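You operate a simulated robot arm through the tools that you are given. There is no shell and no other tool. Be economical: measure what you need, move in short steps, check, and stop when the job is done.

The job below is to be done with a simulated robot arm. You get a single attempt, and the scene is never put back.

## Task
Put one of the stubby bolts from the top of the green table on top of the white filter.

Only the result counts: the job must be done as asked and must still hold three seconds after the hand-in. Knocking over, shifting, dropping, spilling or breaking anything else fails it.

## Robot
A 7-joint arm with a two-finger parallel gripper, fixed in place. Base frame: the origin is at the foot of the arm, x ahead of it, y to its left, z up; the work surface is at about z = 0. Readings come in m, degrees, newtons and seconds.
With the tool pointing down near the work surface it reaches from about 0.24 to 0.62 m from the base axis. Its first joint turns from -66.0 to 66.0 degrees. Payload 2.6 kg.
The tool frame sits at the grasp point between the pads (the TCP): z along the fingers, y along the line on which they close. The tips reach 0.03 m beyond it. The gripper opens to 0.094 m. The fingers are 0.028 m wide and 0.01 m thick; the gripper's body (0.05 by 0.096 m) begins 0.055 m behind the TCP.
Orientation is that of the tool frame in the base frame, as a unit quaternion [w, x, y, z]. With the fingers straight down and closing along the base's y, the tool's x points along the base's -x, its y along +y and its z along -z.

## Interface
- The arm moves only by the tool jog_arm. Its argument "steps" is a list of rows, each a list of 4 numbers: the shift along the base's x, y, z in cm, then the turn about the base's z in degrees. In form: [[dx, dy, dz, yaw], ...]. A call has 1 to 10 rows; each row is the pose to reach, as a shift and turn from the pose commanded when the call began. "claw" is the finger opening in cm, from 0 to 9.4, set as the call begins (left out, the last holds). Each row takes 0.2 s and may step no farther than 0.05 m and 8.6 degrees from the row before; otherwise, or with a gripper value out of range, the whole call is refused. Where a pose cannot be reached the arm comes as near as it can. A force on the tool above 40 N (or 10 N above the force at the start of the call, whichever is more), or a blocked arm, ends the call early, and 0.2 s more pass. Each finger travels about 0.072 m/s and halts on what it meets, pressing with about 30 N; the grip force reading is that of the motor and also rises with nothing between the fingers. The clock runs only during rows and for 0.2 s after the last one: add rows that repeat a pose to give the fingers time. The reply holds the time, the measured pose of the TCP, the force on the tool along the base axes, the opening and the grip force, in the units named above and with some noise.
- Cameras (640 x 400 px; columns grow to the right, rows downward): "scene" is fixed at [0.0486, 0.4489, 0.5592]; the picture's right is [-0.58, -0.81, 0.00], its down [-0.52, 0.37, -0.77] and it looks along [0.63, -0.45, -0.64] (base axes); focal length 354 px, centre (320, 200). "wrist" rides on the gripper at [0.076, 0.014, -0.102] in the tool frame; the picture's right is [-0.18, 0.98, 0.00], its down [-0.75, -0.14, -0.64] and it looks along [-0.63, -0.12, 0.77] (tool axes); focal length 243 px, centre (320, 200). There is no depth. A picture from a camera that has moved, and an enlarged one, comes with that camera's place and axes in the base frame and with its lens.
- grab_frame(camera): a new picture of that camera. The clock stands still meanwhile.
- close_up(camera, box): a new picture of the part [left, top, right, bottom] of that camera's present view, enlarged. The clock stands still meanwhile.
- close_job(): hands the job in; it is judged then, once.

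Work in short steps. Places have to be worked out from the pictures, the camera data and where the tool is seen: move nearer, look again, correct. Check each grasp and each placing, and mend what went wrong. You have 90 turns and 38 pictures in all, those below and enlarged ones among them. Open the gripper and draw the arm clear of the work before you hand the job in, unless the task says otherwise; then end with one line.

The tools are called after "Request:" as a command line: name --pt "numbers of a row" for each row, then --argument value for the rest, lists and objects as JSON in quotes. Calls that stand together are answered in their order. jog_arm: Moves the arm, as the interface text tells. Its arguments: {"type":"object","properties":{"steps":{"type":"array"},"claw":{"type":"number"}},"required":["steps"]} The other tools are called the same way: grab_frame (camera) takes a picture; close_up (camera, box) takes an enlarged picture of a part of a camera's view; close_job () hands the job in.

At the start:

```text
time_s: 0.0
ee_pos: [0.3786, -0.0007, 0.3107]
ee_rot: [0.001, 0.0, 1.0, 0.0]
force: [0.6, -0.5, 0.0]
opening: 0.0942
grip_force: 0.0
```

scene: 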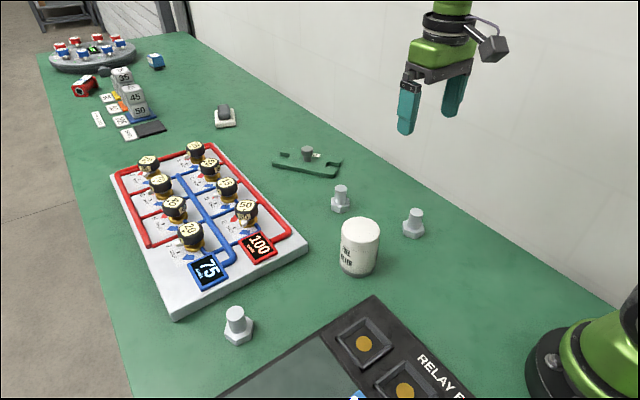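
wrist: 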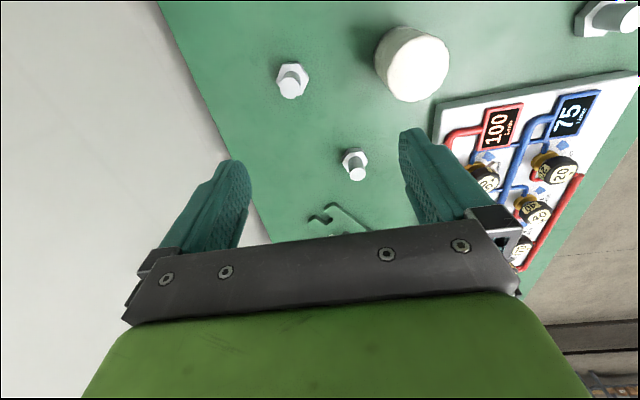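

I'll look closely at the three bolts and the filter to compare their shapes before I choose one.

Request:
close_up --camera "scene" --box '[310, 160, 450, 290]'

Request:
close_up --camera "scene" --box '[190, 280, 290, 360]'

```text
3.08 times, centred on (380, 225) of scene
camera zoom: at [0.0486, 0.4489, 0.5592], right [-0.58, -0.81, 0.0], down [-0.52, 0.37, -0.77], along [0.63, -0.45, -0.64], focal length 1088 px, centre (135, 123)
```

zoom: 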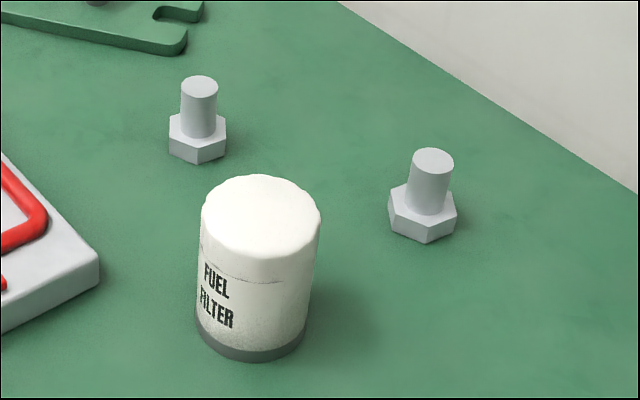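

```text
5.00 times, centred on (240, 320) of scene
camera zoom: at [0.0486, 0.4489, 0.5592], right [-0.58, -0.81, 0.0], down [-0.52, 0.37, -0.77], along [0.63, -0.45, -0.64], focal length 1768 px, centre (720, -400)
```

zoom: 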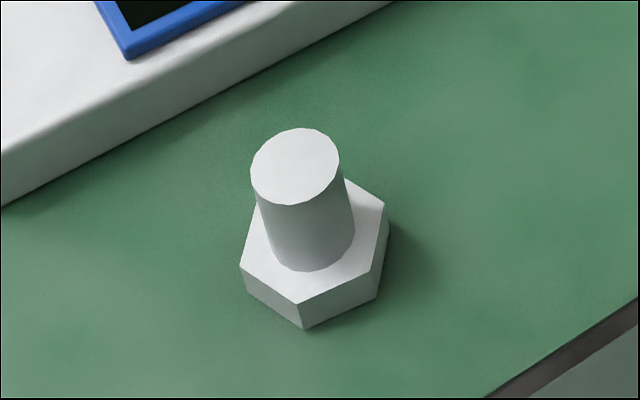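

All three are the same kind, each standing on its head. I put the nearer right one at about (0.387, -0.045) and about 6 cm tall. The filter is at about (0.384, 0.117) with its top near z 0.10. I'll move above the bolt and look again.

Request:
jog_arm --pt "0.4 -2.2 -3 0" --pt "0.8 -4.4 -6 0" --pt "0.8 -4.4 -10 0" --pt "0.8 -4.4 -14 0" --pt "0.8 -4.4 -16 0" --pt "0.8 -4.4 -16 0" --claw 9.4

Request:
grab_frame --camera "wrist"

Request:
close_up --camera "scene" --box '[310, 130, 470, 280]'

```text
time_s: 1.4
ee_pos: [0.3859, -0.0434, 0.1502]
ee_rot: [0.0, 0.0, 1.0, 0.0]
force: [0.3, 0.9, 0.0]
opening: 0.0938
grip_force: 0.0
```

```text
33 pictures are left
camera wrist: at [0.3087, -0.0281, 0.2515], right [0.18, 0.98, 0.0], down [0.75, -0.14, 0.64], along [0.63, -0.12, -0.77], focal length 243 px, centre (320, 200)
```

wrist: 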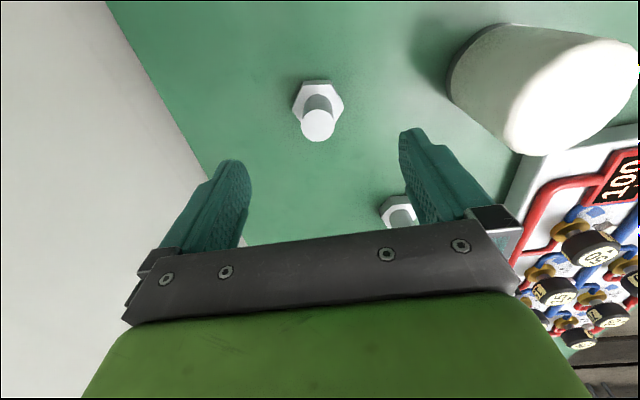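

```text
2.67 times, centred on (390, 205) of scene
camera zoom: at [0.0486, 0.4489, 0.5592], right [-0.58, -0.81, 0.0], down [-0.52, 0.37, -0.77], along [0.63, -0.45, -0.64], focal length 943 px, centre (133, 187)
```

zoom: 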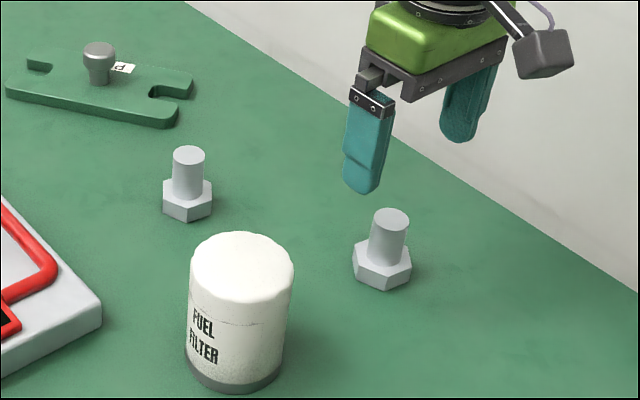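

The wrist view puts the bolt axis at (0.386, -0.0455), which agrees with the scene view. I'll shift 0.2 cm and descend to z≈0.053 so the pads straddle the shank.

Request:
jog_arm --pt "0 -0.2 0 0" --pt "0 -0.2 -3 0" --pt "0 -0.2 -6 0" --pt "0 -0.2 -8.5 0" --pt "0 -0.2 -9.7 0" --pt "0 -0.2 -9.7 0"

Request:
close_up --camera "scene" --box '[350, 140, 490, 260]'

```text
time_s: 2.8
ee_pos: [0.3845, -0.0441, 0.0553]
ee_rot: [0.0, 0.0, 1.0, -0.001]
force: [-0.5, 0.6, 0.5]
opening: 0.0941
grip_force: 0.1
```

```text
3.33 times, centred on (420, 200) of scene
camera zoom: at [0.0486, 0.4489, 0.5592], right [-0.58, -0.81, 0.0], down [-0.52, 0.37, -0.77], along [0.63, -0.45, -0.64], focal length 1179 px, centre (-13, 200)
```

zoom: 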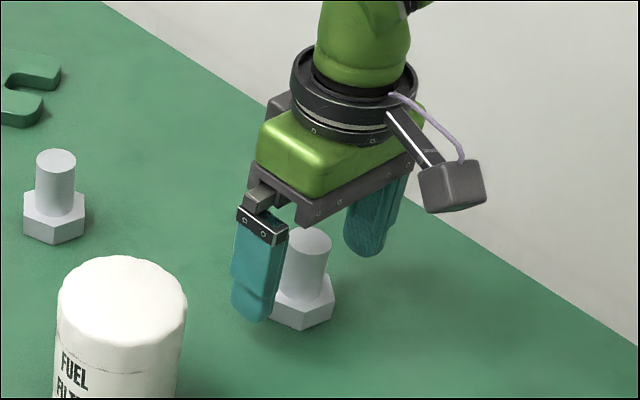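

The fingers straddle the shank with the tips above the head. I'll close on it.

Request:
jog_arm --pt "0 0 0 0" --pt "0 0 0 0" --pt "0 0 0 0" --pt "0 0 0 0" --pt "0 0 0 0" --pt "0 0 0 0" --claw 0.5

```text
time_s: 4.2
ee_pos: [0.3863, -0.0454, 0.0552]
ee_rot: [0.0, 0.0, 1.0, 0.0]
force: [-0.4, 0.5, -0.7]
opening: 0.0284
grip_force: 29.7
```

The shank is held at a 2.8 cm opening with 30 N. I'll lift it straight up to about z 0.20 and check.

Request:
jog_arm --pt "0 0 1 0" --pt "0 0 3 0" --pt "0 0 6 0" --pt "0 0 9 0" --pt "0 0 12 0" --pt "0 0 15 0" --pt "0 0 15 0"

Request:
grab_frame --camera "scene"

Request:
grab_frame --camera "wrist"

```text
time_s: 5.8
ee_pos: [0.3876, -0.0465, 0.204]
ee_rot: [0.0, 0.0, 1.0, 0.0]
force: [-0.9, -0.9, -1.9]
opening: 0.0287
grip_force: 30.0
```

```text
30 pictures are left
```

scene: 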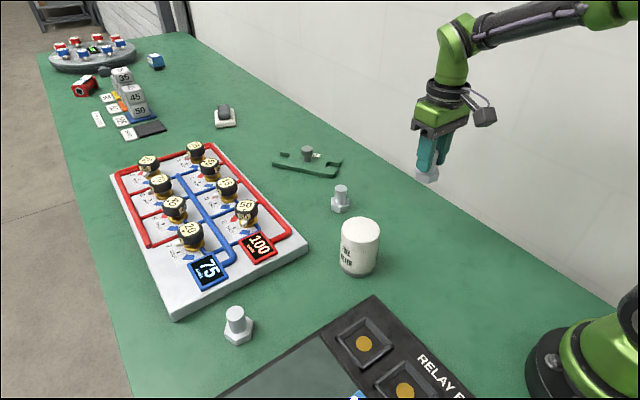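

```text
29 pictures are left
camera wrist: at [0.3103, -0.0329, 0.3064], right [0.18, 0.98, 0.0], down [0.75, -0.14, 0.64], along [0.63, -0.12, -0.77], focal length 243 px, centre (320, 200)
```

wrist: 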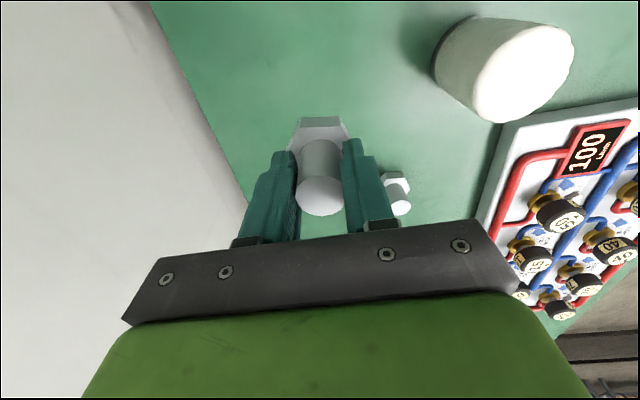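

The bolt is held upright with its underside near z 0.149. The wrist view puts the filter top centre near (0.383, 0.114). I'll move sideways above it and check.

Request:
jog_arm --pt "0 2 0 0" --pt "0 5 0 0" --pt "0 8 0 0" --pt "0 11 0 0" --pt "-0.2 14 0 0" --pt "-0.2 16.1 0 0" --pt "-0.2 16.1 0 0"

Request:
grab_frame --camera "wrist"

Request:
close_up --camera "scene" --box '[280, 140, 440, 290]'

```text
time_s: 7.4
ee_pos: [0.3849, 0.1154, 0.2049]
ee_rot: [0.0, -0.001, 1.0, 0.0]
force: [-0.3, -0.7, -1.1]
opening: 0.0284
grip_force: 29.7
```

```text
28 pictures are left
camera wrist: at [0.3077, 0.1302, 0.3069], right [0.18, 0.98, 0.0], down [0.75, -0.14, 0.64], along [0.63, -0.12, -0.77], focal length 243 px, centre (320, 200)
```

wrist: 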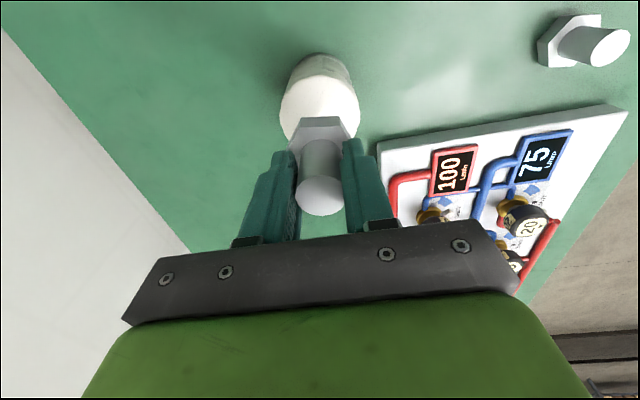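

```text
2.67 times, centred on (360, 215) of scene
camera zoom: at [0.0486, 0.4489, 0.5592], right [-0.58, -0.81, 0.0], down [-0.52, 0.37, -0.77], along [0.63, -0.45, -0.64], focal length 943 px, centre (213, 160)
```

zoom: 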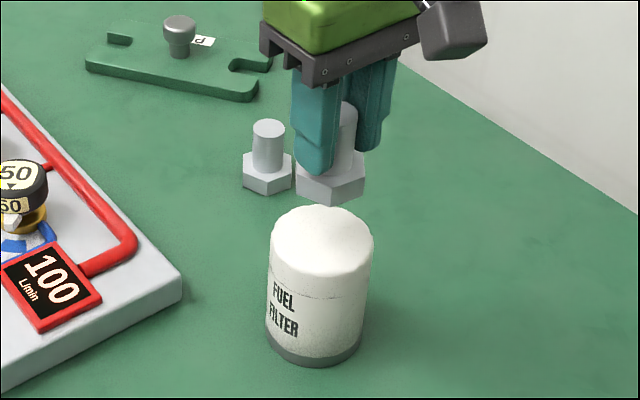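

The bolt is centred over the filter to within 1–2 mm. I'll lower 4 cm, then creep down watching the force.

Request:
jog_arm --pt "0 0.1 -1.5 0" --pt "0 0.1 -3 0" --pt "0 0.1 -4 0" --pt "0 0.1 -4 0"

Request:
close_up --camera "scene" --box '[300, 170, 420, 290]'

```text
time_s: 8.4
ee_pos: [0.3849, 0.1156, 0.164]
ee_rot: [0.001, 0.001, 1.0, 0.0]
force: [-0.3, 0.3, -1.0]
opening: 0.0274
grip_force: 30.2
```

```text
3.33 times, centred on (360, 230) of scene
camera zoom: at [0.0486, 0.4489, 0.5592], right [-0.58, -0.81, 0.0], down [-0.52, 0.37, -0.77], along [0.63, -0.45, -0.64], focal length 1179 px, centre (187, 100)
```

zoom: 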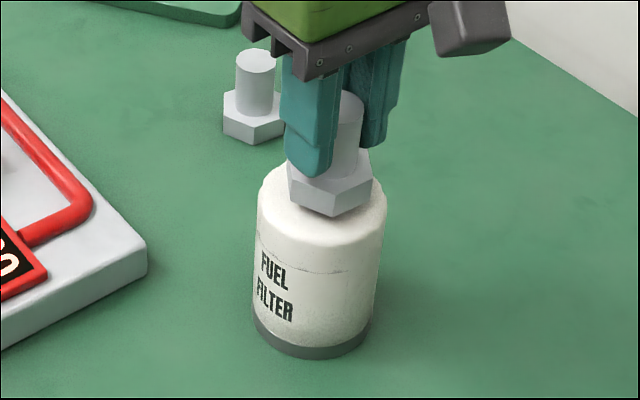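

The bolt's underside is about 1 cm above the filter and perhaps 3–4 mm off centre towards image right. I'll nudge it left and creep down.

Request:
jog_arm --pt "0.2 0.15 0 0" --pt "0.2 0.15 -0.3 0" --pt "0.2 0.15 -0.5 0" --pt "0.2 0.15 -0.5 0"

Request:
close_up --camera "scene" --box '[320, 190, 400, 250]'

Request:
grab_frame --camera "wrist"

```text
time_s: 9.4
ee_pos: [0.3852, 0.1172, 0.1597]
ee_rot: [0.0, -0.001, 1.0, -0.001]
force: [0.6, -0.4, -1.0]
opening: 0.0269
grip_force: 29.7
```

```text
6.67 times, centred on (360, 220) of scene
camera zoom: at [0.0486, 0.4489, 0.5592], right [-0.58, -0.81, 0.0], down [-0.52, 0.37, -0.77], along [0.63, -0.45, -0.64], focal length 2358 px, centre (53, 67)
```

zoom: 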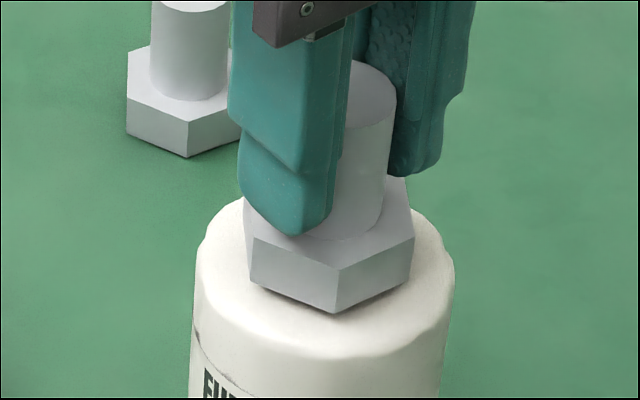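

```text
24 pictures are left
camera wrist: at [0.3098, 0.1313, 0.2614], right [0.18, 0.98, 0.0], down [0.75, -0.14, 0.64], along [0.63, -0.12, -0.77], focal length 243 px, centre (320, 200)
```

wrist: 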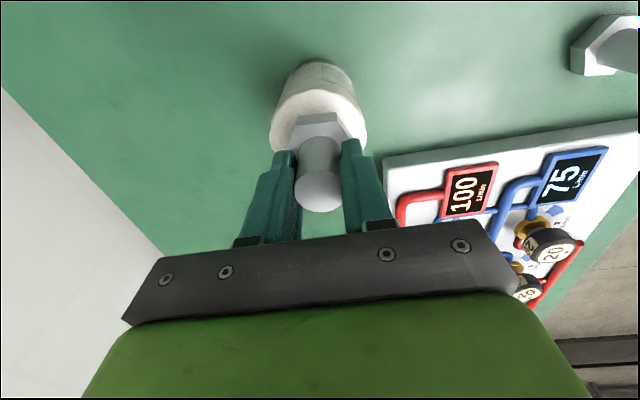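

The bolt is now well centred and still has a small gap. I'll keep creeping down.

Request:
jog_arm --pt "0 0 -0.15 0" --pt "0 0 -0.3 0" --pt "0 0 -0.3 0"

Request:
close_up --camera "scene" --box '[320, 190, 400, 250]'

```text
time_s: 10.2
ee_pos: [0.3868, 0.1175, 0.1562]
ee_rot: [0.0, 0.0, 1.0, 0.0]
force: [-0.6, -0.5, -1.4]
opening: 0.027
grip_force: 30.8
```

```text
6.67 times, centred on (360, 220) of scene
camera zoom: at [0.0486, 0.4489, 0.5592], right [-0.58, -0.81, 0.0], down [-0.52, 0.37, -0.77], along [0.63, -0.45, -0.64], focal length 2358 px, centre (53, 67)
```

zoom: 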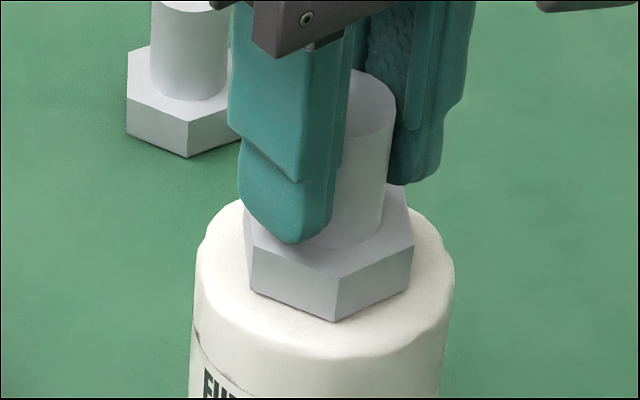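

There's no contact force yet, so I'll go down another 2 mm.

Request:
jog_arm --pt "0 0 -0.1 0" --pt "0 0 -0.2 0" --pt "0 0 -0.2 0"

```text
time_s: 11.0
ee_pos: [0.3871, 0.1164, 0.156]
ee_rot: [0.002, 0.0, 1.0, 0.0]
force: [-2.7, -1.9, 15.9]
opening: 0.0274
grip_force: 29.5
```

Contact: 16 N upward at z 0.156. I'll ease back 1 mm to unload before releasing.

Request:
jog_arm --pt "0 0 0.1 0" --pt "0 0 0.1 0"

```text
time_s: 11.6
ee_pos: [0.3871, 0.1168, 0.1555]
ee_rot: [0.0, 0.001, 1.0, 0.001]
force: [1.3, 0.1, 10.8]
opening: 0.0274
grip_force: 30.0
```

There's still 11 N of preload, so I'll ease back 1 mm more.

Request:
jog_arm --pt "0 0 0.1 0" --pt "0 0 0.1 0"

Request:
close_up --camera "scene" --box '[320, 190, 400, 250]'

```text
time_s: 12.2
ee_pos: [0.3858, 0.1169, 0.155]
ee_rot: [-0.001, -0.001, 1.0, 0.0]
force: [0.4, 0.4, -1.4]
opening: 0.0273
grip_force: 29.8
```

```text
6.67 times, centred on (360, 220) of scene
camera zoom: at [0.0486, 0.4489, 0.5592], right [-0.58, -0.81, 0.0], down [-0.52, 0.37, -0.77], along [0.63, -0.45, -0.64], focal length 2358 px, centre (53, 67)
```

zoom: 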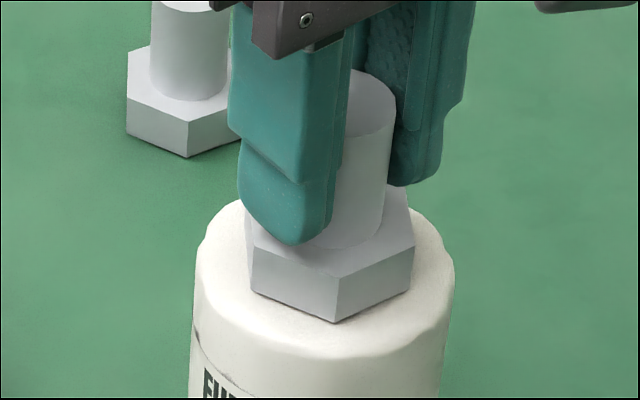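

The preload is gone and the gap is under 1 mm. I'll lower half a millimetre, then open in place.

Request:
jog_arm --pt "0 0 -0.05 0" --pt "0 0 -0.05 0"

Request:
jog_arm --pt "0 0 0 0" --pt "0 0 0 0" --pt "0 0 0 0" --pt "0 0 0 0" --pt "0 0 0 0" --claw 8

Request:
close_up --camera "scene" --box '[310, 170, 430, 290]'

```text
time_s: 12.8
ee_pos: [0.3873, 0.1165, 0.1569]
ee_rot: [0.0, 0.0, 1.0, 0.0]
force: [-0.4, -0.3, -1.3]
opening: 0.0273
grip_force: 30.0
```

```text
time_s: 14.0
ee_pos: [0.3866, 0.1174, 0.1561]
ee_rot: [0.0, 0.0, 1.0, 0.0]
force: [0.5, -0.7, 0.6]
opening: 0.0803
grip_force: 0.1
```

```text
3.33 times, centred on (370, 230) of scene
camera zoom: at [0.0486, 0.4489, 0.5592], right [-0.58, -0.81, 0.0], down [-0.52, 0.37, -0.77], along [0.63, -0.45, -0.64], focal length 1179 px, centre (153, 100)
```

zoom: 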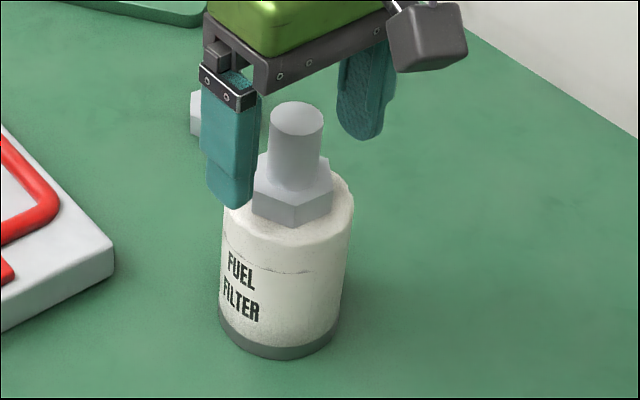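

The bolt stands free on the filter and the fingers are clear of it. I'll withdraw straight up and check.

Request:
jog_arm --pt "0 0 1.5 0" --pt "0 0 4 0" --pt "0 0 7 0" --pt "0 0 11 0" --pt "0 0 14 0" --pt "0 -4 14 0" --pt "0 -8 14 0" --pt "0 -12 14 0" --pt "0 -12 14 0"

Request:
grab_frame --camera "scene"

Request:
close_up --camera "scene" --box '[310, 170, 430, 290]'

```text
time_s: 16.0
ee_pos: [0.3862, -0.0023, 0.2978]
ee_rot: [0.0, 0.0, 1.0, 0.001]
force: [0.5, -0.5, 0.0]
opening: 0.0799
grip_force: 0.0
```

```text
20 pictures are left
```

scene: 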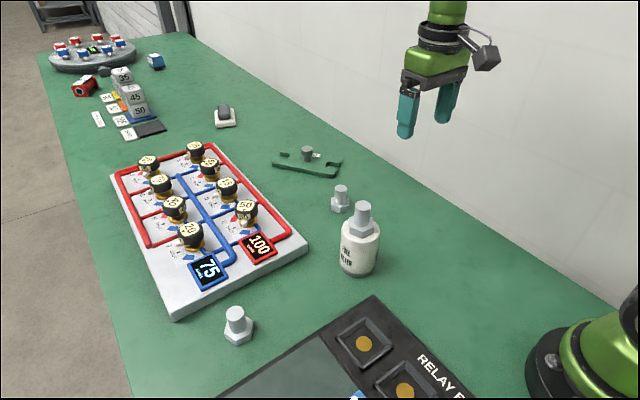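

```text
3.33 times, centred on (370, 230) of scene
camera zoom: at [0.0486, 0.4489, 0.5592], right [-0.58, -0.81, 0.0], down [-0.52, 0.37, -0.77], along [0.63, -0.45, -0.64], focal length 1179 px, centre (153, 100)
```

zoom: 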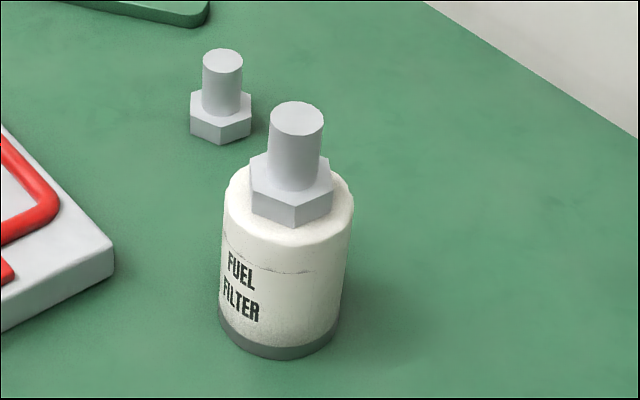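

The bolt stands steady on the filter, nothing else has moved, and the arm is clear with the gripper open, so I'm handing in.

Request:
close_job

```text
The job is handed in.
```

One stubby bolt now stands upright on top of the white fuel filter; nothing else looked disturbed in the last picture, and the job is handed in.
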